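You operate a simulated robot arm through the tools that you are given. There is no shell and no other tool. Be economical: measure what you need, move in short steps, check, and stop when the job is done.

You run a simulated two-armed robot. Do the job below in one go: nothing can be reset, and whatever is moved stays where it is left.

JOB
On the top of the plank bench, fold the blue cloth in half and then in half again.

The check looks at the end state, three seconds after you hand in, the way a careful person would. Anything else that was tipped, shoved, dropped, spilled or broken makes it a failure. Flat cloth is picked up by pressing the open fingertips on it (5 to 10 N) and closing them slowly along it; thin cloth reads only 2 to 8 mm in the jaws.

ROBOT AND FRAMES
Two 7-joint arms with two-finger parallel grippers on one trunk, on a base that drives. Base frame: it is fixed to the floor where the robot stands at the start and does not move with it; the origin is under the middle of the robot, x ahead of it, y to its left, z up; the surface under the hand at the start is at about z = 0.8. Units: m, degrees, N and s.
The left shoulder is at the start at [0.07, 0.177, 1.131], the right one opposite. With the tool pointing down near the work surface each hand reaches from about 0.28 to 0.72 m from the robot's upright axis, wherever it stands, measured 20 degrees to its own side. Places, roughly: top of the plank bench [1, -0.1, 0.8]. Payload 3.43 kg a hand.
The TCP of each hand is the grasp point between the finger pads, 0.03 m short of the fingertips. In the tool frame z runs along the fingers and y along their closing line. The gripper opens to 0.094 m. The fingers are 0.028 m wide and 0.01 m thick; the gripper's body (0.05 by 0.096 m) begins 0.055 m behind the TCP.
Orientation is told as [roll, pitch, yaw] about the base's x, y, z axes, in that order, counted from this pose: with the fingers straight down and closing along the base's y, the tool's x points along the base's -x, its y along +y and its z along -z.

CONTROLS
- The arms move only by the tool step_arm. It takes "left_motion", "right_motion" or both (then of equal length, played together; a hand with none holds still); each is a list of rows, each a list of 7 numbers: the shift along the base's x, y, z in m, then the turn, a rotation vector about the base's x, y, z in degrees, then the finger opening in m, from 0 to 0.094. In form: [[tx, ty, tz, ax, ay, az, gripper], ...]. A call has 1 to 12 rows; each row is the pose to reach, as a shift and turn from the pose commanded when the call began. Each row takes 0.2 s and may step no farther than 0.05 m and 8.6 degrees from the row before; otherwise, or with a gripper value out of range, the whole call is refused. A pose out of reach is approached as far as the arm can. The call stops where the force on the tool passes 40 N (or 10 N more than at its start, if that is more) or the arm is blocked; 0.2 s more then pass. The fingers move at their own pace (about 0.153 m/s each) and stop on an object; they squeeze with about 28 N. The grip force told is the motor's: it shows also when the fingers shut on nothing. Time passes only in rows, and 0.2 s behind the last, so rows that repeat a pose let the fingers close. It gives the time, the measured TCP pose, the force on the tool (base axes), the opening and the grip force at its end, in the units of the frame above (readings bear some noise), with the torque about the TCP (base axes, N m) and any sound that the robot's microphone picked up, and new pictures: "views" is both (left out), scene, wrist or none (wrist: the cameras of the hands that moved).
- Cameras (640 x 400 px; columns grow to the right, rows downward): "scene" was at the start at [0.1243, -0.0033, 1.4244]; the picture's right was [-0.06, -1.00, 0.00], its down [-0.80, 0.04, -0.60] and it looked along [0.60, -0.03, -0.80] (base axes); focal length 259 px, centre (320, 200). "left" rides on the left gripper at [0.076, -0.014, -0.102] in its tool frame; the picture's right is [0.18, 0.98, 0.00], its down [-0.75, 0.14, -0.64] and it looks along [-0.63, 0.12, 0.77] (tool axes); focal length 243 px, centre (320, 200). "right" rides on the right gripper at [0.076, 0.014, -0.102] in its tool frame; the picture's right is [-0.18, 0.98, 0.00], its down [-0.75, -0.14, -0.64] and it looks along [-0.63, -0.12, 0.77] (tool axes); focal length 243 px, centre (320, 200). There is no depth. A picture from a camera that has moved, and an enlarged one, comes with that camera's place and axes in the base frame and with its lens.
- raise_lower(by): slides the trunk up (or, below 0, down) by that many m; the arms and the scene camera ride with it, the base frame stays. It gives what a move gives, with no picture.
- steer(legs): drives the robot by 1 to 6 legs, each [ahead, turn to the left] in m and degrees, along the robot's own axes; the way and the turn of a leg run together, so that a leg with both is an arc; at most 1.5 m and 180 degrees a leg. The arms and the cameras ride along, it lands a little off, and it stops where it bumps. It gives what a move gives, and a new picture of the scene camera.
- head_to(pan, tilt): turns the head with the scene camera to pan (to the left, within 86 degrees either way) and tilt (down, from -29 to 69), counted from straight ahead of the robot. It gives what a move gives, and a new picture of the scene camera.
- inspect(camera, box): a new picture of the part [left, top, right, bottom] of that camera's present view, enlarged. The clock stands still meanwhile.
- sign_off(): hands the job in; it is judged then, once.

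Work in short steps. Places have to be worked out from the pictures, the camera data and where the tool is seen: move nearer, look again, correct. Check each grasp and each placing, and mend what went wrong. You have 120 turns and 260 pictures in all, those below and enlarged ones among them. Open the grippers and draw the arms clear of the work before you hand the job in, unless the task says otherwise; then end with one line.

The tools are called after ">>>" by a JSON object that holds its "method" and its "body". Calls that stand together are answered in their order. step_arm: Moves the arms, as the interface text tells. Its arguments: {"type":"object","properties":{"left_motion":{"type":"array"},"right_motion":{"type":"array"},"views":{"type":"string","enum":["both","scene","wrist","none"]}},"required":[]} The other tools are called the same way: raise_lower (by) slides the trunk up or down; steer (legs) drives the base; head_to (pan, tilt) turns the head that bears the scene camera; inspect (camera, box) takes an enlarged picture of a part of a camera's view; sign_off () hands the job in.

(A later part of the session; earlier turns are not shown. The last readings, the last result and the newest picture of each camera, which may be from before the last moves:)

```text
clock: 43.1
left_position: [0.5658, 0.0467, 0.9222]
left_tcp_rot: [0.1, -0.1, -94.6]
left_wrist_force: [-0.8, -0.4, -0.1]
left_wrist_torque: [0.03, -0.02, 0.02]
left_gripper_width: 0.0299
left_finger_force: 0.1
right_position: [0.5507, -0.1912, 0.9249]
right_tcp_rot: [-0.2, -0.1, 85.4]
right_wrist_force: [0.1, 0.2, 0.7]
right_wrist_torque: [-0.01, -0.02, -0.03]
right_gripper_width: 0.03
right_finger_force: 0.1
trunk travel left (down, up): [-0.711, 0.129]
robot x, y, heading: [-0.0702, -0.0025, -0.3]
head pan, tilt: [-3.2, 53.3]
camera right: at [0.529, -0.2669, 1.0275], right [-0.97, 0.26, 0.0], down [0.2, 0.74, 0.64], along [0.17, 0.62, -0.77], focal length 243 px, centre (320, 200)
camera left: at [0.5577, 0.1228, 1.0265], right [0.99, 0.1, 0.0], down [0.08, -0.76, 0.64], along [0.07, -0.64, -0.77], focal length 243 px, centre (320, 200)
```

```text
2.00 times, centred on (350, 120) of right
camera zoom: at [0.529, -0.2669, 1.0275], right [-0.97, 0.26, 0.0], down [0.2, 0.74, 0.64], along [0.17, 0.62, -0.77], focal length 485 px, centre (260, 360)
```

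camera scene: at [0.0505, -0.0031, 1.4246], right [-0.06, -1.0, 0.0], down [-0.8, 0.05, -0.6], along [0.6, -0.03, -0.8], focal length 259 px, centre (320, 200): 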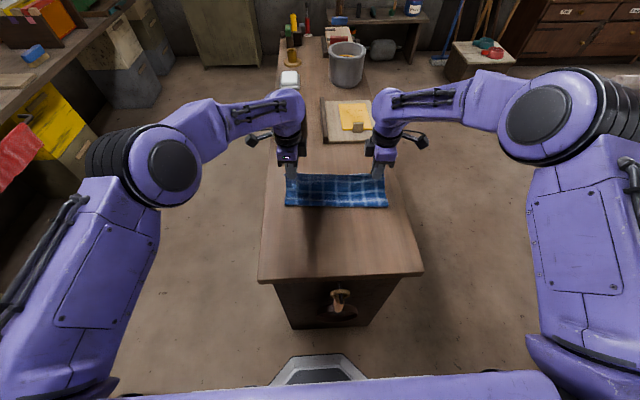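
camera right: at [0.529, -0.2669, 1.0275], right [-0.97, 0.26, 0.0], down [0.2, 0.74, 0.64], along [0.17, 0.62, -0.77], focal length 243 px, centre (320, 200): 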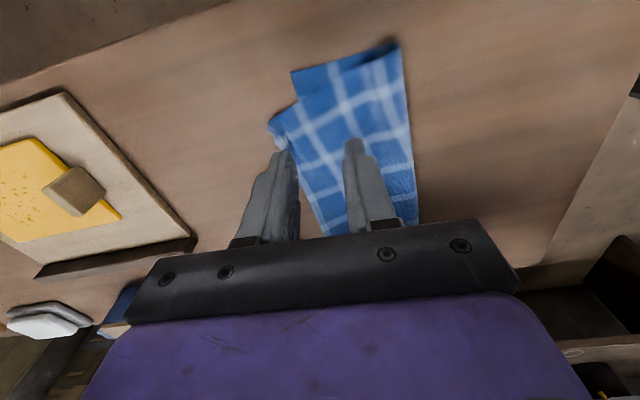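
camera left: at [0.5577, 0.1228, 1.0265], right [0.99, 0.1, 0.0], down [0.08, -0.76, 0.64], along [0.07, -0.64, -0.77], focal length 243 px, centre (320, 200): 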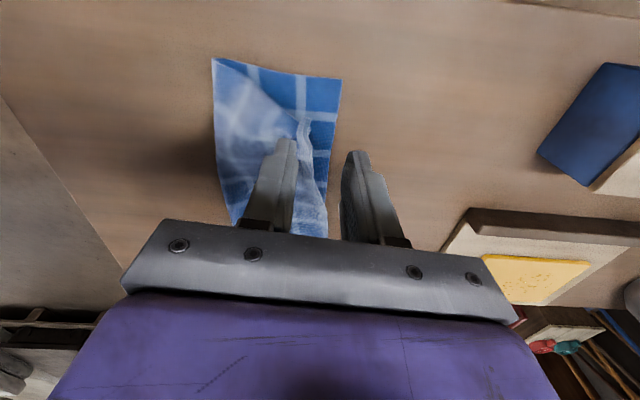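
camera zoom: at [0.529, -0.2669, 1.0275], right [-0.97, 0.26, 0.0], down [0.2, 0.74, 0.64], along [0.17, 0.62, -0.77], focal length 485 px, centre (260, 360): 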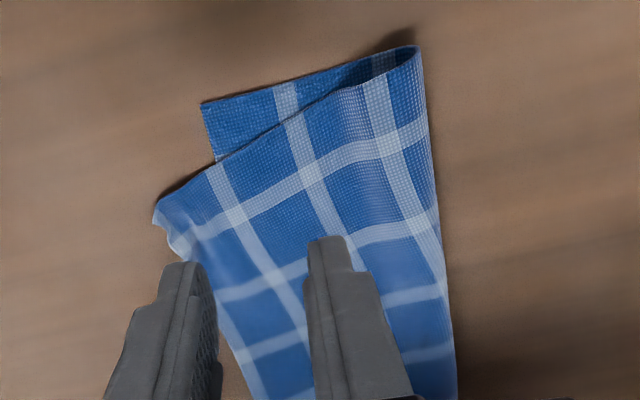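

The left corner still clings to the rear left finger and the lift skewed the flap. I re-close the left fingers on it and lower it back down, then look.

>>> {"method": "step_arm", "body": {"left_motion": [[0, 0, 0, 0, 0, 0, 0.015], [0, 0, 0, 0, 0, 0, 0], [0, 0, 0, 0, 0, 0, 0], [0, 0.0, -0.03, 0, 0, 0, 0], [0, 0.0, -0.06, 0, 0, 0, 0], [0, 0.0, -0.075, 0, 0, 0, 0], [0, 0.0, -0.075, 0, 0, 0, 0]], "views": "wrist"}}

>>> {"method": "inspect", "body": {"camera": "scene", "box": [260, 140, 420, 240]}}

>>> {"method": "inspect", "body": {"camera": "right", "box": [230, 20, 470, 220]}}

```text
clock: 44.7
left_position: [0.5661, 0.0456, 0.8491]
left_tcp_rot: [0.0, 0.0, -94.7]
left_wrist_force: [-0.4, -0.1, 0.8]
left_wrist_torque: [-0.01, 0.01, 0.0]
left_gripper_width: 0.0001
left_finger_force: 28.2
right_position: [0.5516, -0.1928, 0.9237]
right_tcp_rot: [0.0, -0.1, 85.4]
right_wrist_force: [-0.5, 0.1, 0.1]
right_wrist_torque: [0.0, 0.0, -0.03]
right_gripper_width: 0.03
right_finger_force: 0.0
trunk travel left (down, up): [-0.711, 0.129]
robot x, y, heading: [-0.073, -0.0019, -0.2]
head pan, tilt: [-3.2, 53.3]
camera left: at [0.5582, 0.1227, 0.9516], right [0.99, 0.1, 0.0], down [0.08, -0.76, 0.64], along [0.07, -0.64, -0.77], focal length 243 px, centre (320, 200)
```

left: 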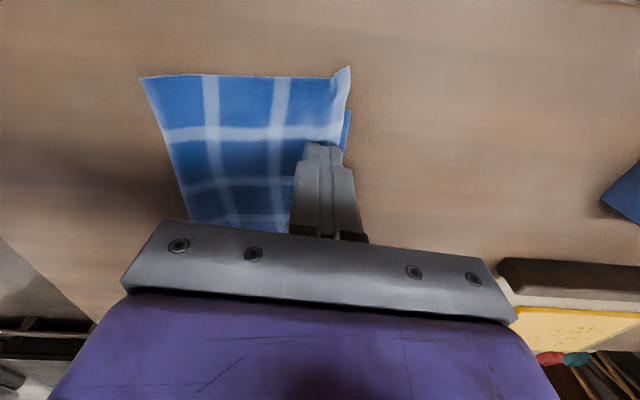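

```text
4.00 times, centred on (340, 190) of scene
camera zoom: at [0.0523, -0.0034, 1.4244], right [-0.06, -1.0, 0.0], down [-0.8, 0.05, -0.6], along [0.6, -0.03, -0.8], focal length 1037 px, centre (240, 240)
```

zoom: 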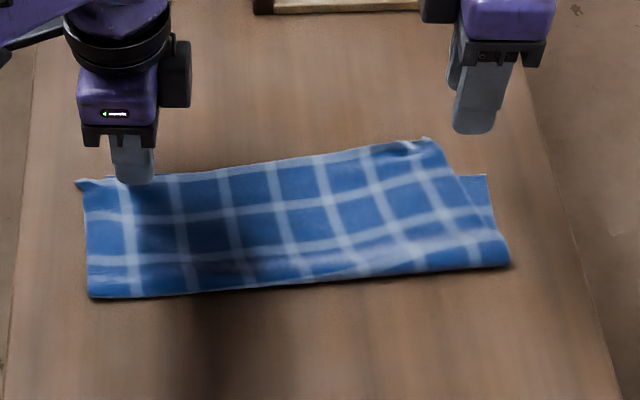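

```text
2.00 times, centred on (350, 120) of right
camera zoom: at [0.5302, -0.267, 1.0265], right [-0.96, 0.26, 0.0], down [0.2, 0.74, 0.64], along [0.17, 0.62, -0.77], focal length 485 px, centre (260, 360)
```

zoom: 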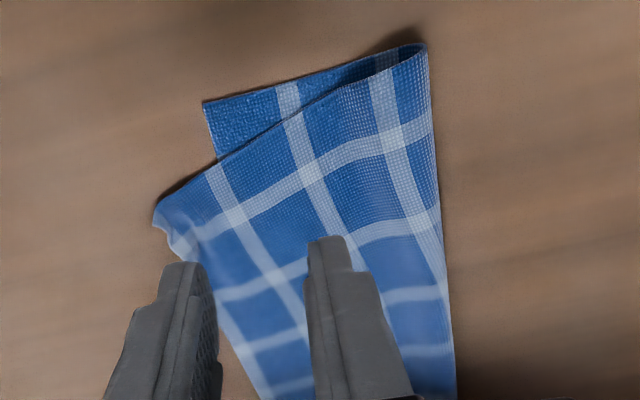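

The left jaw is empty (0.1 mm): the cloth came off. I lift the left hand clear to see the whole state.

>>> {"method": "step_arm", "body": {"left_motion": [[0, 0.0, 0.03, 0, 0, 0, 0.0], [0, 0.01, 0.07, 0, 0, 0, 0.0], [0, 0.04, 0.1, 0, 0, 0, 0.03], [0, 0.08, 0.12, 0, 0, 0, 0.03]], "right_motion": [[0, -0.01, 0.02, 0, 0, 0, 0.03], [0, -0.03, 0.03, 0, 0, 0, 0.03], [0, -0.05, 0.04, 0, 0, 0, 0.03], [0, -0.08, 0.05, 0, 0, 0, 0.03]], "views": "wrist"}}

>>> {"method": "inspect", "body": {"camera": "scene", "box": [260, 140, 420, 240]}}

```text
clock: 45.7
left_position: [0.5663, 0.1256, 0.9682]
left_tcp_rot: [0.1, -0.2, -94.7]
left_wrist_force: [0.5, -0.2, -0.1]
left_wrist_torque: [0.0, 0.04, 0.01]
left_gripper_width: 0.0302
left_finger_force: 0.1
right_position: [0.5523, -0.2731, 0.9733]
right_tcp_rot: [0.1, 0.0, 85.4]
right_wrist_force: [0.7, 0.0, 0.1]
right_wrist_torque: [-0.01, -0.02, 0.0]
right_gripper_width: 0.0302
right_finger_force: 0.1
trunk travel left (down, up): [-0.711, 0.129]
robot x, y, heading: [-0.0738, 0.001, -0.3]
head pan, tilt: [-3.2, 53.3]
camera right: at [0.5304, -0.3483, 1.0753], right [-0.97, 0.26, 0.0], down [0.2, 0.74, 0.64], along [0.17, 0.62, -0.77], focal length 243 px, centre (320, 200)
camera left: at [0.5581, 0.2025, 1.0715], right [0.99, 0.1, 0.0], down [0.08, -0.76, 0.64], along [0.07, -0.64, -0.77], focal length 243 px, centre (320, 200)
```

right: 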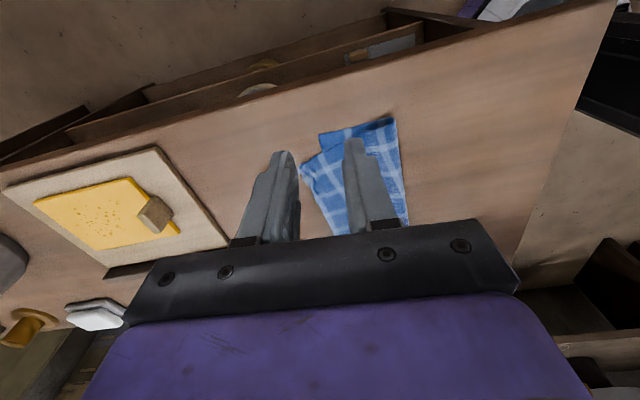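
left: 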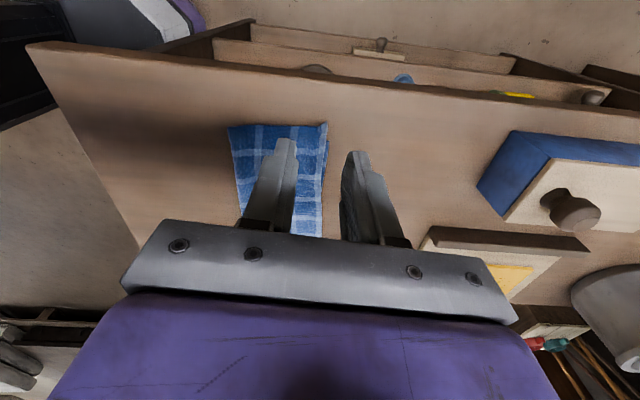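

```text
4.00 times, centred on (340, 190) of scene
camera zoom: at [0.0515, -0.0029, 1.4244], right [-0.06, -1.0, 0.0], down [-0.8, 0.05, -0.6], along [0.6, -0.03, -0.8], focal length 1037 px, centre (240, 240)
```

zoom: 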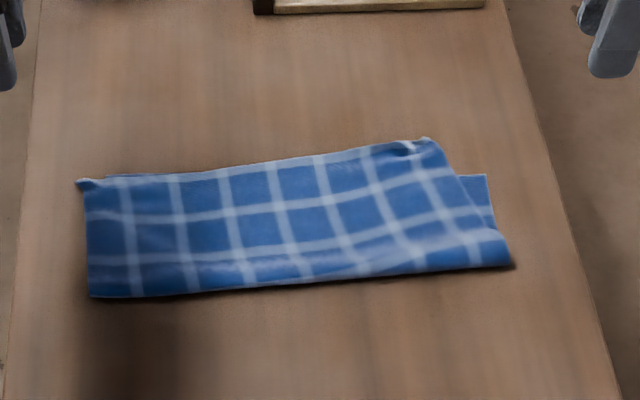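

Good state overall: only the top layer is rotated ~7°, its far-right corner at (0.605,-0.186) versus lower corner (0.570,-0.228). I'll regrasp that overhanging corner with the right hand; first move above it with the matching yaw.

>>> {"method": "step_arm", "body": {"right_motion": [[0.008, 0.02, -0.02, 0, 0, 2, 0.022], [0.016, 0.04, -0.04, 0, 0, 4, 0.022], [0.024, 0.06, -0.06, 0, 0, 6, 0.022], [0.032, 0.08, -0.08, 0, 0, 8, 0.022], [0.043, 0.106, -0.1, 0, 0, 9.5, 0.022], [0.043, 0.106, -0.115, 0, 0, 9.5, 0.022], [0.043, 0.106, -0.115, 0, 0, 9.5, 0.022]], "views": "none"}}

>>> {"method": "inspect", "body": {"camera": "right", "box": [200, 40, 440, 240]}}

```text
clock: 47.3
left_position: [0.5668, 0.1249, 0.9676]
left_tcp_rot: [0.0, 0.0, -94.6]
left_wrist_force: [0.3, 0.1, -0.7]
left_wrist_torque: [0.0, -0.01, -0.03]
left_gripper_width: 0.0299
left_finger_force: 0.0
right_position: [0.5918, -0.1659, 0.8574]
right_tcp_rot: [-0.1, -0.1, 94.9]
right_wrist_force: [0.7, -1.1, 0.6]
right_wrist_torque: [0.03, -0.04, 0.0]
right_gripper_width: 0.0221
right_finger_force: 0.0
trunk travel left (down, up): [-0.711, 0.129]
robot x, y, heading: [-0.071, 0.0034, 0.1]
head pan, tilt: [-3.2, 53.3]
```

```text
2.00 times, centred on (320, 140) of right
camera zoom: at [0.5841, -0.2433, 0.9607], right [-1.0, 0.1, 0.0], down [0.08, 0.76, 0.64], along [0.06, 0.64, -0.77], focal length 485 px, centre (320, 320)
```

zoom: 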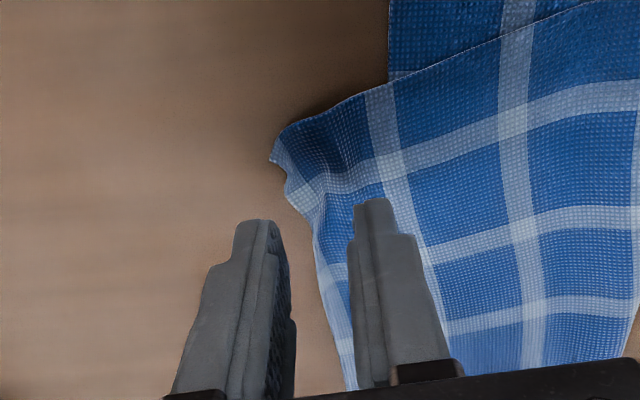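

The edge near the corner is at (0.601,-0.176). I shift 12 mm toward the corner and descend to light contact.

>>> {"method": "step_arm", "body": {"right_motion": [[0, -0.012, 0.0, 0, 0, 0, 0.022], [0, -0.012, -0.015, 0, 0, 0, 0.022], [0, -0.012, -0.022, 0, 0, 0, 0.022], [0, -0.012, -0.0255, 0, 0, 0, 0.022], [0, -0.012, -0.0265, 0, 0, 0, 0.022], [0, -0.012, -0.0265, 0, 0, 0, 0.022]], "views": "none"}}

>>> {"method": "inspect", "body": {"camera": "right", "box": [200, 40, 440, 240]}}

```text
clock: 48.7
left_position: [0.566, 0.1246, 0.9683]
left_tcp_rot: [0.0, 0.0, -94.7]
left_wrist_force: [0.2, -0.2, -0.7]
left_wrist_torque: [0.01, 0.01, -0.01]
left_gripper_width: 0.03
left_finger_force: 0.0
right_position: [0.5938, -0.179, 0.8313]
right_tcp_rot: [0.0, -0.2, 95.0]
right_wrist_force: [0.3, 0.4, 1.6]
right_wrist_torque: [0.03, 0.0, 0.0]
right_gripper_width: 0.0221
right_finger_force: 0.2
trunk travel left (down, up): [-0.711, 0.129]
robot x, y, heading: [-0.0705, 0.0031, -0.1]
head pan, tilt: [-3.2, 53.3]
```

```text
2.00 times, centred on (320, 140) of right
camera zoom: at [0.5848, -0.2559, 0.9344], right [-0.99, 0.1, 0.0], down [0.08, 0.76, 0.64], along [0.06, 0.64, -0.77], focal length 485 px, centre (320, 320)
```

zoom: 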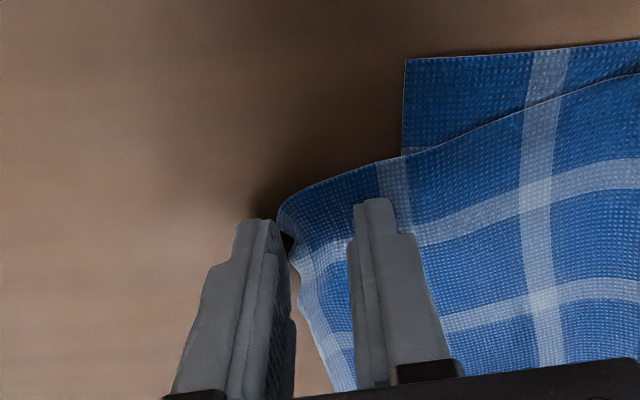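

Straddling the corner edge well. I press 1 mm more and close slowly.

>>> {"method": "step_arm", "body": {"right_motion": [[0, 0, -0.001, 0, 0, 0, 0.022], [0, 0, -0.0012, 0, 0, 0, 0.022], [0, 0, -0.0012, 0, 0, 0, 0.019], [0, 0, -0.0012, 0, 0, 0, 0.016], [0, 0, -0.0012, 0, 0, 0, 0.013], [0, 0, -0.0012, 0, 0, 0, 0.01], [0, 0, -0.0012, 0, 0, 0, 0.007], [0, 0, -0.0012, 0, 0, 0, 0.004], [0, 0, -0.0012, 0, 0, 0, 0.001], [0, 0, -0.0012, 0, 0, 0, 0], [0, 0, -0.0012, 0, 0, 0, 0]], "views": "none"}}

>>> {"method": "inspect", "body": {"camera": "right", "box": [200, 40, 440, 240]}}

```text
clock: 51.1
left_position: [0.5662, 0.1266, 0.9683]
left_tcp_rot: [0.0, -0.1, -94.7]
left_wrist_force: [-0.9, -1.0, 0.3]
left_wrist_torque: [0.03, -0.02, -0.01]
left_gripper_width: 0.0299
left_finger_force: 0.0
right_position: [0.5928, -0.1792, 0.8309]
right_tcp_rot: [-0.1, -0.1, 94.9]
right_wrist_force: [0.3, 0.1, 6.9]
right_wrist_torque: [0.02, 0.02, 0.0]
right_gripper_width: 0.0027
right_finger_force: 28.4
trunk travel left (down, up): [-0.711, 0.129]
robot x, y, heading: [-0.0717, -0.0004, -0.1]
head pan, tilt: [-3.2, 53.3]
```

```text
2.00 times, centred on (320, 140) of right
camera zoom: at [0.5842, -0.2558, 0.934], right [-0.99, 0.1, 0.0], down [0.08, 0.76, 0.64], along [0.06, 0.64, -0.77], focal length 485 px, centre (320, 320)
```

zoom: 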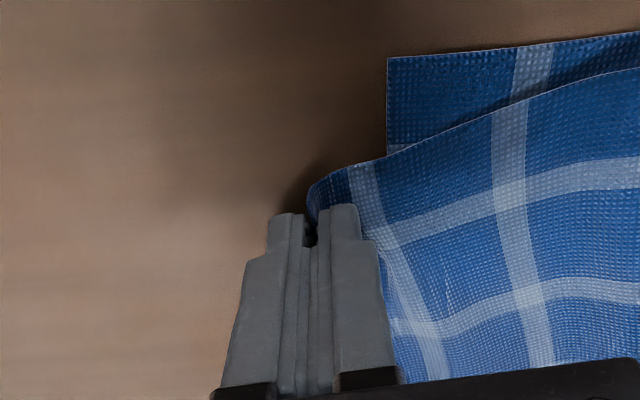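

Corner held. I lift it back over to above x≈0.435 (yaw easing back to align with the lower layer), so the right end of the fold rolls back.

>>> {"method": "step_arm", "body": {"right_motion": [[-0.005, -0.003, 0.02, 0, 0, -1, 0], [-0.015, -0.006, 0.04, 0, 0, -2, 0], [-0.03, -0.01, 0.06, 0, 0, -3, 0], [-0.05, -0.015, 0.075, 0, 0, -4, 0], [-0.075, -0.02, 0.088, 0, 0, -5, 0], [-0.1, -0.026, 0.095, 0, 0, -6, 0], [-0.125, -0.031, 0.098, 0, 0, -7, 0], [-0.145, -0.036, 0.095, 0, 0, -8, 0], [-0.158, -0.04, 0.09, 0, 0, -9.5, 0], [-0.158, -0.04, 0.09, 0, 0, -9.5, 0], [-0.158, -0.04, 0.09, 0, 0, -9.5, 0]], "views": "wrist"}}

>>> {"method": "inspect", "body": {"camera": "scene", "box": [260, 140, 420, 240]}}

```text
clock: 53.5
left_position: [0.5671, 0.1258, 0.9686]
left_tcp_rot: [-0.1, 0.0, -94.7]
left_wrist_force: [-1.0, 0.5, 0.6]
left_wrist_torque: [-0.01, -0.05, -0.02]
left_gripper_width: 0.0303
left_finger_force: 0.1
right_position: [0.4364, -0.2186, 0.9202]
right_tcp_rot: [0.0, 0.0, 85.4]
right_wrist_force: [0.4, -0.5, -0.3]
right_wrist_torque: [0.0, -0.01, 0.01]
right_gripper_width: 0.0026
right_finger_force: 27.7
trunk travel left (down, up): [-0.711, 0.129]
robot x, y, heading: [-0.0722, 0.0036, 0.3]
head pan, tilt: [-3.2, 53.3]
camera right: at [0.4147, -0.2937, 1.0231], right [-0.96, 0.26, 0.0], down [0.2, 0.74, 0.64], along [0.17, 0.62, -0.77], focal length 243 px, centre (320, 200)
```

right: 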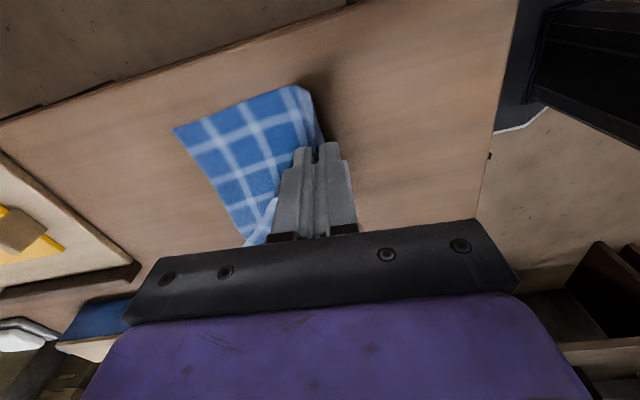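

```text
4.00 times, centred on (340, 190) of scene
camera zoom: at [0.0523, -0.0034, 1.4244], right [-0.06, -1.0, 0.0], down [-0.8, 0.05, -0.6], along [0.6, -0.03, -0.8], focal length 1037 px, centre (240, 240)
```

zoom: 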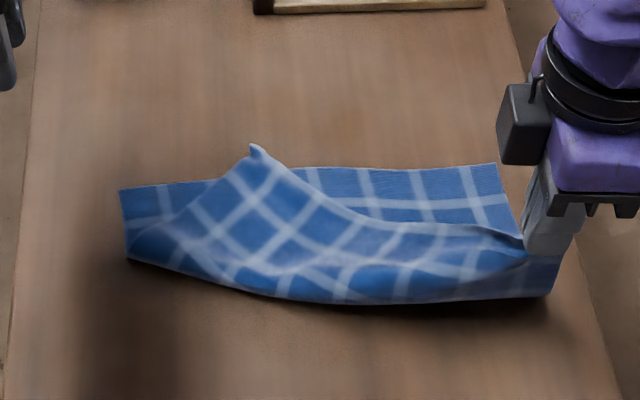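

The pull swung the flap's left corner to about (0.60,-0.05). I'll keep hold on the right, bring it forward over the lower right corner so the flap turns back, then regrasp the left corner with the left hand.

>>> {"method": "step_arm", "body": {"right_motion": [[0.02, 0, 0.0, 0, 0, 0, 0], [0.04, 0, -0.005, 0, 0, 0, 0], [0.06, 0, -0.012, 0, 0, 0, 0], [0.08, 0, -0.022, 0, 0, 0, 0], [0.098, 0, -0.036, 0, 0, 0, 0], [0.112, 0, -0.053, 0, 0, 0, 0], [0.12, 0, -0.068, 0, 0, 0, 0], [0.12, 0, -0.068, 0, 0, 0, 0]], "views": "none"}}

>>> {"method": "inspect", "body": {"camera": "scene", "box": [260, 140, 420, 240]}}

>>> {"method": "inspect", "body": {"camera": "right", "box": [160, 20, 480, 220]}}

>>> {"method": "inspect", "body": {"camera": "left", "box": [160, 60, 480, 260]}}

```text
clock: 55.3
left_position: [0.5669, 0.1251, 0.9684]
left_tcp_rot: [0.1, 0.0, -94.7]
left_wrist_force: [-1.3, 0.3, -0.2]
left_wrist_torque: [-0.01, -0.04, -0.01]
left_gripper_width: 0.03
left_finger_force: 0.0
right_position: [0.556, -0.2189, 0.8521]
right_tcp_rot: [-0.1, -0.1, 85.4]
right_wrist_force: [0.0, -0.4, 0.4]
right_wrist_torque: [-0.02, -0.04, 0.02]
right_gripper_width: 0.0026
right_finger_force: 27.8
trunk travel left (down, up): [-0.711, 0.129]
robot x, y, heading: [-0.0689, 0.0014, -0.4]
head pan, tilt: [-3.2, 53.3]
```

```text
4.00 times, centred on (340, 190) of scene
camera zoom: at [0.0518, -0.0033, 1.4244], right [-0.06, -1.0, 0.0], down [-0.8, 0.05, -0.6], along [0.6, -0.03, -0.8], focal length 1037 px, centre (240, 240)
```

zoom: 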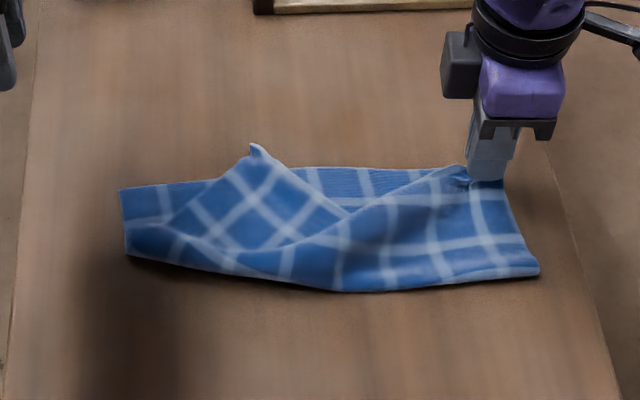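

```text
2.00 times, centred on (320, 120) of right
camera zoom: at [0.5344, -0.2926, 0.954], right [-0.97, 0.26, 0.0], down [0.2, 0.74, 0.64], along [0.17, 0.62, -0.77], focal length 485 px, centre (320, 360)
```

zoom: 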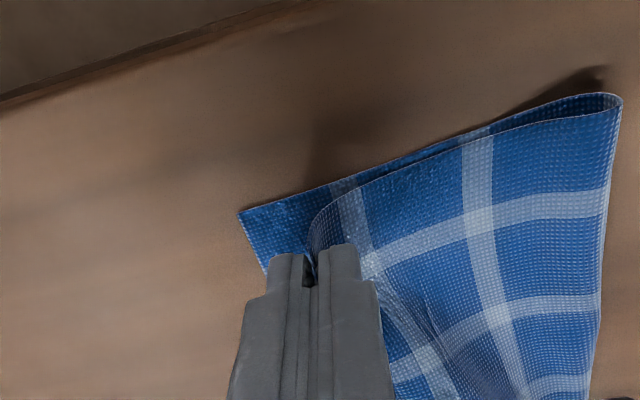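

```text
2.00 times, centred on (320, 160) of left
camera zoom: at [0.5584, 0.2023, 1.0711], right [0.99, 0.1, 0.0], down [0.08, -0.76, 0.64], along [0.07, -0.64, -0.77], focal length 485 px, centre (320, 280)
```

zoom: 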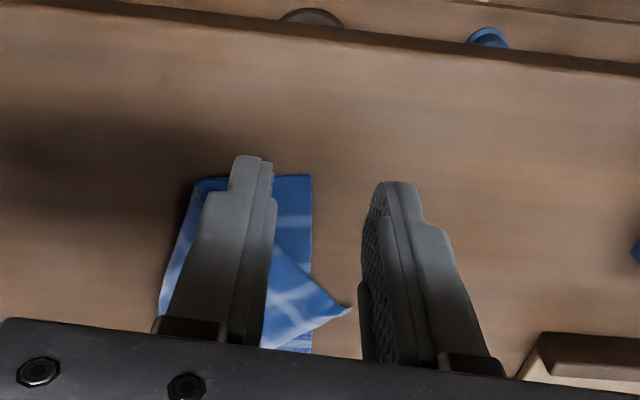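

Right side is good now; the left flap corner points forward at (0.605,-0.045), overhanging the lower edge. I bring the left hand over it.

>>> {"method": "step_arm", "body": {"left_motion": [[0.006, -0.035, -0.01, 0, 0, 0, 0.022], [0.012, -0.07, -0.02, 0, 0, 0, 0.022], [0.018, -0.105, -0.03, 0, 0, 0, 0.022], [0.024, -0.14, -0.045, 0, 0, 0, 0.022], [0.029, -0.17, -0.07, 0, 0, 0, 0.022], [0.029, -0.17, -0.1, 0, 0, 0, 0.022], [0.029, -0.17, -0.11, 0, 0, 0, 0.022], [0.029, -0.17, -0.11, 0, 0, 0, 0.022]], "views": "none"}}

>>> {"method": "inspect", "body": {"camera": "left", "box": [160, 40, 480, 240]}}

```text
clock: 57.1
left_position: [0.5609, -0.0226, 0.8869]
left_tcp_rot: [0.0, -0.2, -94.5]
left_wrist_force: [0.4, -0.4, -0.5]
left_wrist_torque: [-0.02, -0.01, 0.0]
left_gripper_width: 0.022
left_finger_force: 0.0
left hand out of reach, approached as far as the arm can: row 3, 4, 5, 6, 7, 8
right_position: [0.5548, -0.2177, 0.852]
right_tcp_rot: [0.0, -0.1, 85.4]
right_wrist_force: [-0.3, 1.0, 0.5]
right_wrist_torque: [0.02, 0.0, 0.03]
right_gripper_width: 0.0025
right_finger_force: 28.0
trunk travel left (down, up): [-0.711, 0.129]
robot x, y, heading: [-0.0686, -0.0002, -0.0]
head pan, tilt: [-3.2, 53.3]
```

```text
2.00 times, centred on (320, 140) of left
camera zoom: at [0.5526, 0.0543, 0.9901], right [0.99, 0.1, 0.0], down [0.08, -0.76, 0.64], along [0.07, -0.64, -0.77], focal length 485 px, centre (320, 320)
```

zoom: 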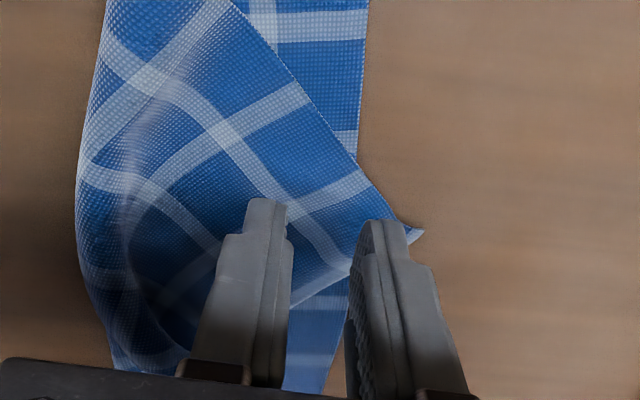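

Left is out of reach from here. I swing the right hand back 6.5 cm (still holding), then drive the base 6.5 cm ahead so the right hand ends where it was.

>>> {"method": "step_arm", "body": {"right_motion": [[-0.015, 0, 0.015, 0, 0, 0, 0], [-0.035, 0, 0.03, 0, 0, 0, 0], [-0.055, 0, 0.035, 0, 0, 0, 0], [-0.065, 0, 0.035, 0, 0, 0, 0]], "left_motion": [[-0.015, 0, 0.01, 0, 0, 0, 0.022], [-0.03, 0, 0.02, 0, 0, 0, 0.022], [-0.045, 0, 0.03, 0, 0, 0, 0.022], [-0.065, 0, 0.03, 0, 0, 0, 0.022]], "views": "none"}}

>>> {"method": "steer", "body": {"legs": [[0.065, 0]]}}

>>> {"method": "inspect", "body": {"camera": "scene", "box": [260, 155, 420, 255]}}

```text
clock: 58.1
left_position: [0.4943, -0.0238, 0.9175]
left_tcp_rot: [0.1, 0.0, -94.8]
left_wrist_force: [0.4, 0.1, -0.8]
left_wrist_torque: [0.05, -0.07, -0.05]
left_gripper_width: 0.0219
left_finger_force: 0.1
right_position: [0.4893, -0.2184, 0.8889]
right_tcp_rot: [0.0, -0.1, 85.4]
right_wrist_force: [-0.3, 0.4, -0.5]
right_wrist_torque: [0.03, 0.01, 0.06]
right_gripper_width: 0.0024
right_finger_force: 28.1
trunk travel left (down, up): [-0.711, 0.129]
robot x, y, heading: [-0.0716, 0.0024, -0.0]
head pan, tilt: [-3.2, 53.3]
```

```text
clock: 59.1
left_position: [0.5537, -0.0239, 0.923]
left_tcp_rot: [0.7, 0.0, -94.8]
left_wrist_force: [-0.7, 0.9, 0.8]
left_wrist_torque: [-0.06, -0.02, 0.03]
left_gripper_width: 0.022
left_finger_force: 0.0
right_position: [0.5476, -0.22, 0.894]
right_tcp_rot: [-0.7, -0.1, 85.2]
right_wrist_force: [0.4, -0.8, -0.1]
right_wrist_torque: [-0.01, -0.04, 0.01]
right_gripper_width: 0.0027
right_finger_force: 28.2
trunk travel left (down, up): [-0.711, 0.129]
robot x, y, heading: [-0.0057, -0.0005, -0.1]
head pan, tilt: [-3.2, 53.3]
camera scene: at [0.1053, -0.0034, 1.4256], right [-0.06, -1.0, 0.0], down [-0.8, 0.05, -0.6], along [0.6, -0.03, -0.8], focal length 259 px, centre (320, 200)
```

scene: 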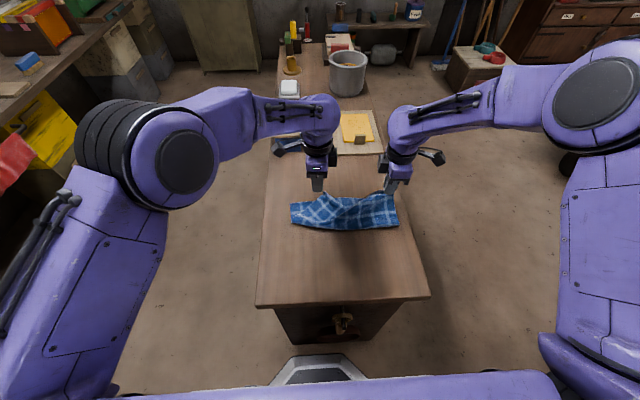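

```text
4.00 times, centred on (340, 205) of scene
camera zoom: at [0.1053, -0.0034, 1.4256], right [-0.06, -1.0, 0.0], down [-0.8, 0.05, -0.6], along [0.6, -0.03, -0.8], focal length 1037 px, centre (240, 180)
```

zoom: 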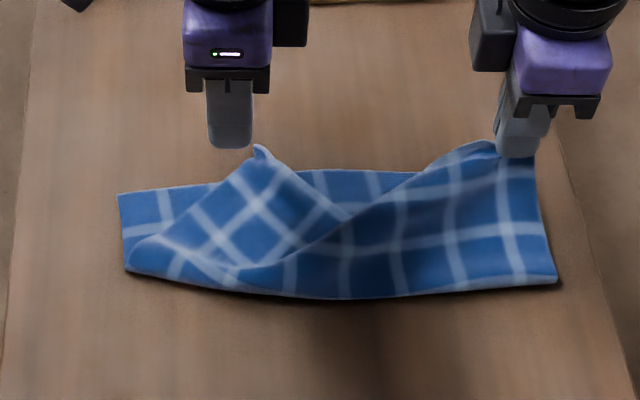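

Both hands now have reach. I move the left hand over the flap corner at (0.606,-0.044), just above the surface.

>>> {"method": "step_arm", "body": {"left_motion": [[0.015, -0.008, 0.0, 0, 0, 0, 0.022], [0.036, -0.02, 0.0, 0, 0, 0, 0.022], [0.036, -0.02, -0.03, 0, 0, 0, 0.022], [0.036, -0.02, -0.06, 0, 0, 0, 0.022], [0.036, -0.02, -0.06, 0, 0, 0, 0.022]], "views": "none"}}

>>> {"method": "inspect", "body": {"camera": "left", "box": [160, 40, 480, 240]}}

```text
clock: 60.3
left_position: [0.5962, -0.0444, 0.8591]
left_tcp_rot: [0.1, 0.0, -94.8]
left_wrist_force: [-0.5, 0.2, -0.8]
left_wrist_torque: [0.0, -0.01, 0.0]
left_gripper_width: 0.022
left_finger_force: 0.0
right_position: [0.555, -0.2195, 0.8888]
right_tcp_rot: [-0.1, -0.1, 85.3]
right_wrist_force: [-0.4, -0.5, -0.2]
right_wrist_torque: [0.02, -0.05, 0.02]
right_gripper_width: 0.0027
right_finger_force: 28.6
trunk travel left (down, up): [-0.711, 0.129]
robot x, y, heading: [-0.0131, 0.0008, -0.0]
head pan, tilt: [-3.2, 53.3]
```

```text
2.00 times, centred on (320, 140) of left
camera zoom: at [0.5872, 0.0333, 0.9623], right [0.99, 0.1, 0.0], down [0.08, -0.76, 0.64], along [0.07, -0.64, -0.77], focal length 485 px, centre (320, 320)
```

zoom: 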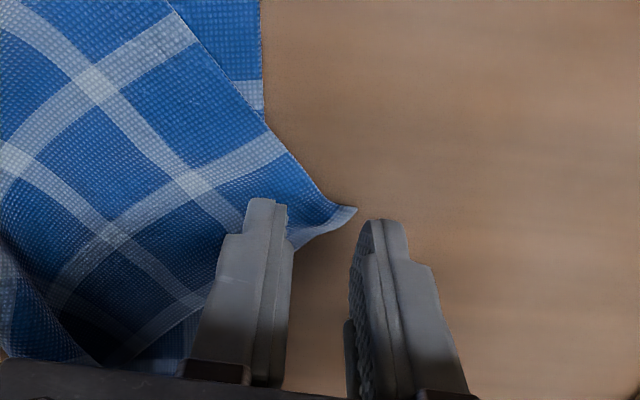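

The corner tip at (0.608,-0.042) will sit between the fingers. I descend to light contact.

>>> {"method": "step_arm", "body": {"left_motion": [[-0.002, 0, -0.012, 0, 0, 0, 0.024], [-0.002, 0, -0.022, 0, 0, 0, 0.024], [-0.002, 0, -0.026, 0, 0, 0, 0.024], [-0.002, 0, -0.028, 0, 0, 0, 0.024], [-0.002, 0, -0.0285, 0, 0, 0, 0.024]], "views": "none"}}

>>> {"method": "inspect", "body": {"camera": "left", "box": [160, 40, 480, 240]}}

```text
clock: 61.5
left_position: [0.5929, -0.0435, 0.8324]
left_tcp_rot: [0.2, -0.1, -94.7]
left_wrist_force: [1.1, 1.1, 14.7]
left_wrist_torque: [0.07, 0.24, -0.06]
left_gripper_width: 0.0238
left_finger_force: 0.0
right_position: [0.5539, -0.2195, 0.8897]
right_tcp_rot: [-0.2, -0.2, 85.4]
right_wrist_force: [0.1, 0.9, -0.1]
right_wrist_torque: [0.0, 0.02, 0.03]
right_gripper_width: 0.0027
right_finger_force: 28.1
trunk travel left (down, up): [-0.711, 0.129]
robot x, y, heading: [-0.0083, -0.0002, 0.0]
head pan, tilt: [-3.2, 53.3]
```

```text
2.00 times, centred on (320, 140) of left
camera zoom: at [0.5843, 0.0327, 0.9354], right [0.99, 0.1, 0.01], down [0.07, -0.76, 0.64], along [0.07, -0.64, -0.77], focal length 485 px, centre (320, 320)
```

zoom: 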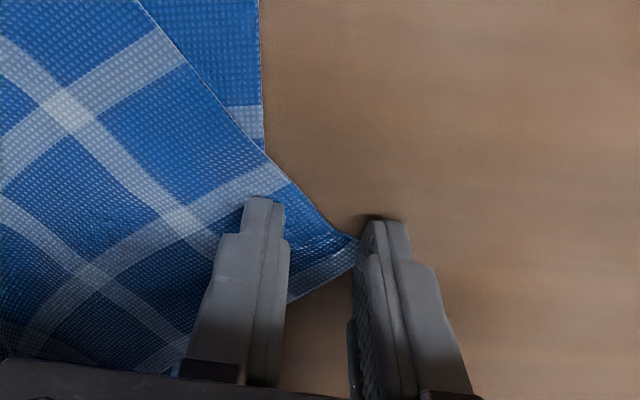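

Positioned well (15 N). I ease 0.7 mm and close slowly.

>>> {"method": "step_arm", "body": {"left_motion": [[0, 0, 0.0007, 0, 0, 0, 0.024], [0, 0, 0.0007, 0, 0, 0, 0.021], [0, 0, 0.0007, 0, 0, 0, 0.018], [0, 0, 0.0007, 0, 0, 0, 0.015], [0, 0, 0.0007, 0, 0, 0, 0.012], [0, 0, 0.0007, 0, 0, 0, 0.009], [0, 0, 0.0007, 0, 0, 0, 0.006], [0, 0, 0.0007, 0, 0, 0, 0.003], [0, 0, 0.0007, 0, 0, 0, 0], [0, 0, 0.0007, 0, 0, 0, 0]], "views": "none"}}

>>> {"method": "inspect", "body": {"camera": "left", "box": [160, 40, 480, 240]}}

```text
clock: 63.7
left_position: [0.5916, -0.0442, 0.8324]
left_tcp_rot: [0.2, -0.1, -94.7]
left_wrist_force: [-1.5, -0.3, 13.2]
left_wrist_torque: [0.01, 0.15, 0.02]
left_gripper_width: 0.0
left_finger_force: 28.3
right_position: [0.5539, -0.2198, 0.8906]
right_tcp_rot: [-0.3, -0.1, 85.3]
right_wrist_force: [-0.2, 0.8, -0.8]
right_wrist_torque: [-0.04, 0.01, -0.02]
right_gripper_width: 0.0027
right_finger_force: 28.0
trunk travel left (down, up): [-0.711, 0.129]
robot x, y, heading: [-0.008, -0.0015, -0.1]
head pan, tilt: [-3.2, 53.3]
```

```text
2.00 times, centred on (320, 140) of left
camera zoom: at [0.5836, 0.0325, 0.9354], right [0.99, 0.1, 0.0], down [0.08, -0.76, 0.64], along [0.07, -0.64, -0.77], focal length 485 px, centre (320, 320)
```

zoom: 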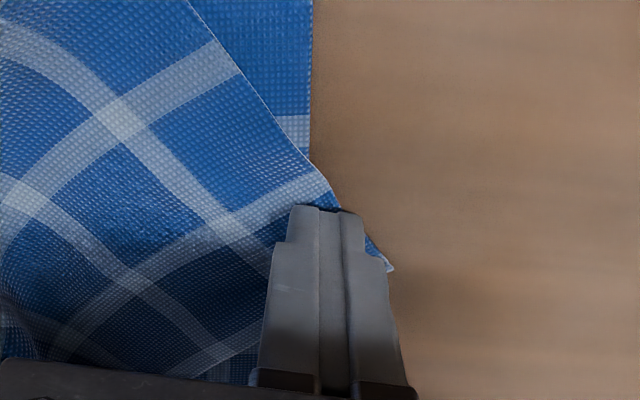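

Missed (jaw empty; the cloth slid under). I lift, open to 20 mm and look again.

>>> {"method": "step_arm", "body": {"left_motion": [[0, 0, 0.015, 0, 0, 0, 0], [0, 0, 0.03, 0, 0, 0, 0.02], [0, 0, 0.03, 0, 0, 0, 0.02], [0, 0, 0.03, 0, 0, 0, 0.02]], "views": "none"}}

>>> {"method": "inspect", "body": {"camera": "left", "box": [160, 40, 480, 240]}}

```text
clock: 64.7
left_position: [0.5945, -0.0448, 0.8602]
left_tcp_rot: [0.1, -0.1, -94.8]
left_wrist_force: [0.1, 0.6, -0.4]
left_wrist_torque: [0.02, 0.04, 0.01]
left_gripper_width: 0.0201
left_finger_force: 0.1
right_position: [0.5546, -0.2189, 0.8882]
right_tcp_rot: [-0.1, -0.1, 85.3]
right_wrist_force: [-0.3, -0.4, -0.6]
right_wrist_torque: [-0.04, 0.03, 0.03]
right_gripper_width: 0.0026
right_finger_force: 28.2
trunk travel left (down, up): [-0.711, 0.129]
robot x, y, heading: [-0.0052, 0.0002, -0.3]
head pan, tilt: [-3.2, 53.3]
```

```text
2.00 times, centred on (320, 140) of left
camera zoom: at [0.5851, 0.0326, 0.9638], right [0.99, 0.1, 0.0], down [0.08, -0.76, 0.64], along [0.07, -0.64, -0.77], focal length 485 px, centre (320, 320)
```

zoom: 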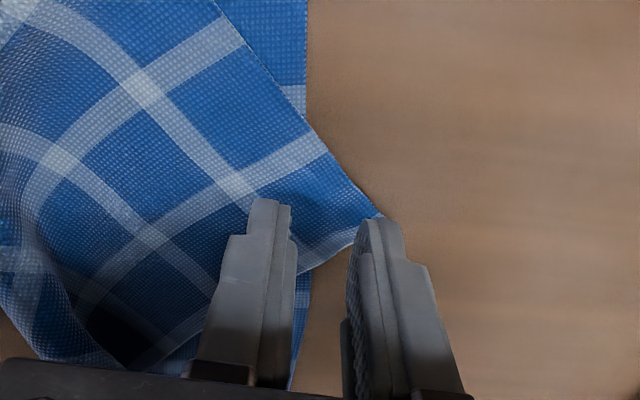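

Corner tip is now at (0.617,-0.048). I place both fingers on the cloth (centre x 0.600, opening 16 mm) and touch down.

>>> {"method": "step_arm", "body": {"left_motion": [[0.0055, -0.002, -0.012, 0, 0, 0, 0.016], [0.0055, -0.002, -0.022, 0, 0, 0, 0.016], [0.0055, -0.002, -0.026, 0, 0, 0, 0.016], [0.0055, -0.002, -0.028, 0, 0, 0, 0.016], [0.0055, -0.002, -0.028, 0, 0, 0, 0.016]], "views": "none"}}

>>> {"method": "inspect", "body": {"camera": "left", "box": [160, 40, 480, 240]}}

```text
clock: 65.9
left_position: [0.6002, -0.0455, 0.8316]
left_tcp_rot: [0.1, 0.0, -94.7]
left_wrist_force: [-0.7, -0.9, 1.4]
left_wrist_torque: [-0.01, 0.04, 0.0]
left_gripper_width: 0.0162
left_finger_force: 0.0
right_position: [0.5549, -0.2196, 0.8888]
right_tcp_rot: [-0.2, -0.1, 85.3]
right_wrist_force: [-0.9, -1.2, 0.2]
right_wrist_torque: [-0.02, 0.0, 0.03]
right_gripper_width: 0.0026
right_finger_force: 28.0
trunk travel left (down, up): [-0.711, 0.129]
robot x, y, heading: [-0.0088, -0.0001, -0.1]
head pan, tilt: [-3.2, 53.3]
```

```text
2.00 times, centred on (320, 140) of left
camera zoom: at [0.5904, 0.031, 0.9358], right [0.99, 0.1, 0.0], down [0.08, -0.76, 0.64], along [0.07, -0.64, -0.77], focal length 485 px, centre (320, 320)
```

zoom: 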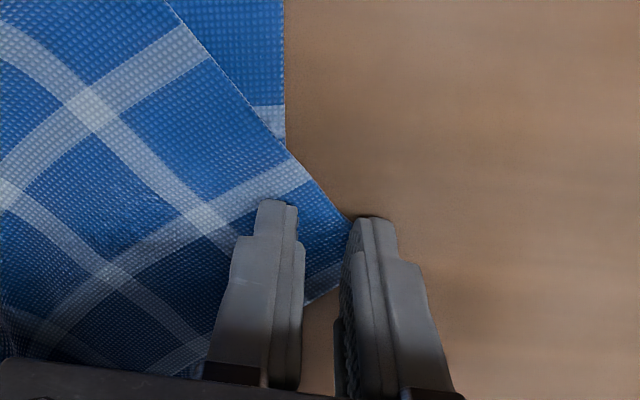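

Both fingers touch at the corner (1.4 N). I press 0.9 mm more and close slowly.

>>> {"method": "step_arm", "body": {"left_motion": [[0, 0, -0.0009, 0, 0, 0, 0.016], [0, 0, -0.0011, 0, 0, 0, 0.016], [0, 0, -0.0011, 0, 0, 0, 0.014], [0, 0, -0.0011, 0, 0, 0, 0.012], [0, 0, -0.0011, 0, 0, 0, 0.01], [0, 0, -0.0011, 0, 0, 0, 0.008], [0, 0, -0.0011, 0, 0, 0, 0.006], [0, 0, -0.0011, 0, 0, 0, 0.004], [0, 0, -0.0011, 0, 0, 0, 0.002], [0, 0, -0.0011, 0, 0, 0, 0], [0, 0, -0.0011, 0, 0, 0, 0]], "views": "none"}}

>>> {"method": "inspect", "body": {"camera": "left", "box": [160, 40, 480, 240]}}

```text
clock: 68.3
left_position: [0.6002, -0.046, 0.8327]
left_tcp_rot: [0.3, -0.1, -94.8]
left_wrist_force: [-1.0, 1.0, 8.4]
left_wrist_torque: [0.02, 0.07, 0.01]
left_gripper_width: 0.0
left_finger_force: 27.8
right_position: [0.5536, -0.2201, 0.8903]
right_tcp_rot: [-0.2, -0.1, 85.3]
right_wrist_force: [0.0, 0.2, 0.4]
right_wrist_torque: [-0.03, 0.0, -0.02]
right_gripper_width: 0.0024
right_finger_force: 28.2
trunk travel left (down, up): [-0.711, 0.129]
robot x, y, heading: [-0.0089, 0.0004, 0.0]
head pan, tilt: [-3.2, 53.3]
```

```text
2.00 times, centred on (320, 140) of left
camera zoom: at [0.5902, 0.031, 0.9355], right [0.99, 0.1, 0.0], down [0.08, -0.76, 0.64], along [0.07, -0.64, -0.77], focal length 485 px, centre (320, 320)
```

zoom: 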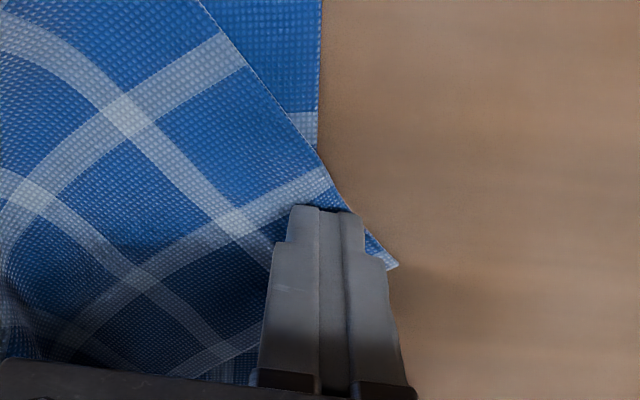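

It slipped again: too narrow to buckle. I lift, reopen wider (36 mm) and try with both fingers on the cloth and a bit more pressure.

>>> {"method": "step_arm", "body": {"left_motion": [[0, 0, 0.015, 0, 0, 0, 0], [-0.002, -0.003, 0.02, 0, 0, 0, 0.036], [-0.002, -0.003, 0.02, 0, 0, 0, 0.036], [-0.002, -0.003, 0.01, 0, 0, 0, 0.036], [-0.002, -0.003, 0.002, 0, 0, 0, 0.036], [-0.002, -0.003, 0.0, 0, 0, 0, 0.036], [-0.002, -0.003, 0.0, 0, 0, 0, 0.036]], "views": "none"}}

>>> {"method": "inspect", "body": {"camera": "left", "box": [160, 40, 480, 240]}}

```text
clock: 69.9
left_position: [0.5986, -0.0495, 0.8332]
left_tcp_rot: [0.1, 0.0, -94.8]
left_wrist_force: [0.4, -0.1, 2.8]
left_wrist_torque: [0.0, 0.02, 0.03]
left_gripper_width: 0.0357
left_finger_force: 0.0
right_position: [0.555, -0.2197, 0.8893]
right_tcp_rot: [-0.1, -0.1, 85.4]
right_wrist_force: [-0.1, -0.4, 0.6]
right_wrist_torque: [-0.01, -0.03, 0.03]
right_gripper_width: 0.0026
right_finger_force: 27.6
trunk travel left (down, up): [-0.711, 0.129]
robot x, y, heading: [-0.0092, 0.0008, 0.0]
head pan, tilt: [-3.2, 53.3]
```

```text
2.00 times, centred on (320, 140) of left
camera zoom: at [0.5894, 0.0277, 0.9355], right [0.99, 0.1, 0.0], down [0.08, -0.76, 0.64], along [0.07, -0.64, -0.77], focal length 485 px, centre (320, 320)
```

zoom: 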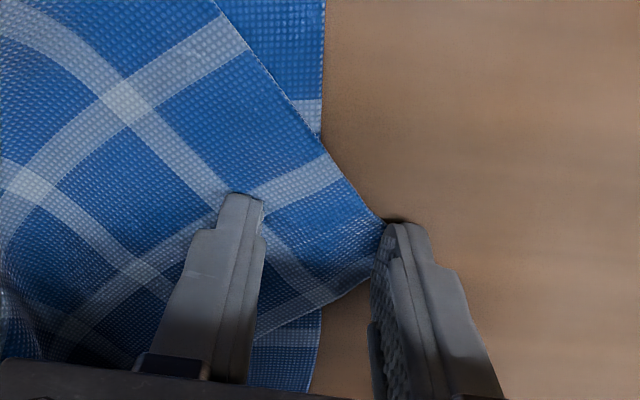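

The rear finger rides on the double layer, lifting the front finger so cloth slips under. I tilt the tool 4° so the front fingertip is lower, and press again.

>>> {"method": "step_arm", "body": {"left_motion": [[0.002, 0, 0.006, 0, 2, 0, 0.036], [0.004, 0, 0.006, 0, 4, 0, 0.036], [0.004, 0, 0.003, 0, 4, 0, 0.036], [0.004, 0, 0.001, 0, 4, 0, 0.036], [0.004, 0, -0.0005, 0, 4, 0, 0.036], [0.004, 0, -0.0005, 0, 4, 0, 0.036]], "views": "none"}}

>>> {"method": "inspect", "body": {"camera": "left", "box": [160, 40, 480, 240]}}

```text
clock: 71.3
left_position: [0.5926, -0.0458, 0.8328]
left_tcp_rot: [-3.7, -0.4, -94.7]
left_wrist_force: [-0.9, -0.4, 13.4]
left_wrist_torque: [-0.07, -0.32, -0.05]
left_gripper_width: 0.0354
left_finger_force: 0.1
left hand out of reach, approached as far as the arm can: row 3, 4, 5, 6
right_position: [0.5529, -0.219, 0.8901]
right_tcp_rot: [-0.2, -0.2, 85.4]
right_wrist_force: [-1.5, 0.0, 0.1]
right_wrist_torque: [-0.01, 0.0, 0.05]
right_gripper_width: 0.0024
right_finger_force: 27.8
trunk travel left (down, up): [-0.711, 0.129]
robot x, y, heading: [-0.0059, -0.0022, 0.1]
head pan, tilt: [-3.2, 53.3]
```

```text
2.00 times, centred on (320, 140) of left
camera zoom: at [0.5905, 0.0319, 0.9365], right [0.99, 0.1, -0.07], down [0.12, -0.76, 0.64], along [0.02, -0.64, -0.77], focal length 485 px, centre (320, 320)
```

zoom: 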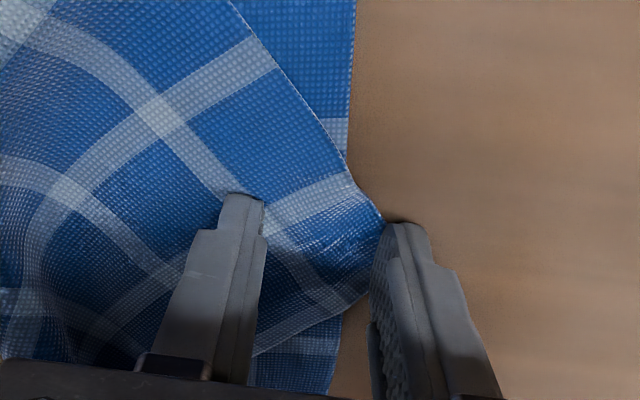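

Front fingertip now bears on the table (13 N). I close slowly.

>>> {"method": "step_arm", "body": {"left_motion": [[0, 0, 0, 0, 0, 0, 0.033], [0, 0, 0, 0, 0, 0, 0.03], [0, 0, 0, 0, 0, 0, 0.027], [0, 0, 0, 0, 0, 0, 0.024], [0, 0, 0, 0, 0, 0, 0.021], [0, 0, 0, 0, 0, 0, 0.018], [0, 0, 0, 0, 0, 0, 0.015], [0, 0, 0, 0, 0, 0, 0.012], [0, 0, 0, 0, 0, 0, 0.008], [0, 0, 0, 0, 0, 0, 0.004], [0, 0, 0, 0, 0, 0, 0], [0, 0, 0, 0, 0, 0, 0]], "views": "none"}}

>>> {"method": "inspect", "body": {"camera": "left", "box": [160, 40, 480, 240]}}

```text
clock: 73.9
left_position: [0.5938, -0.0439, 0.8333]
left_tcp_rot: [-3.8, -0.4, -94.7]
left_wrist_force: [-0.1, 0.0, 12.1]
left_wrist_torque: [0.0, -0.04, 0.05]
left_gripper_width: 0.0021
left_finger_force: 27.7
right_position: [0.5541, -0.2201, 0.8899]
right_tcp_rot: [-0.2, -0.1, 85.3]
right_wrist_force: [0.8, -0.2, 0.1]
right_wrist_torque: [0.0, -0.02, 0.01]
right_gripper_width: 0.0025
right_finger_force: 27.8
trunk travel left (down, up): [-0.711, 0.129]
robot x, y, heading: [-0.0088, 0.0004, -0.4]
head pan, tilt: [-3.2, 53.3]
```

```text
2.00 times, centred on (320, 140) of left
camera zoom: at [0.5911, 0.0319, 0.9355], right [0.99, 0.1, -0.07], down [0.12, -0.76, 0.64], along [0.01, -0.64, -0.77], focal length 485 px, centre (320, 320)
```

zoom: 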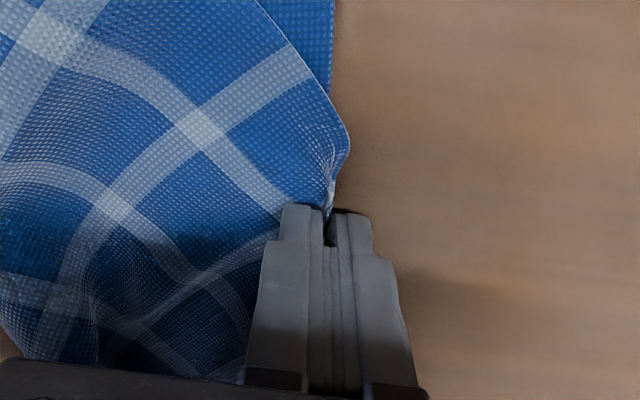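

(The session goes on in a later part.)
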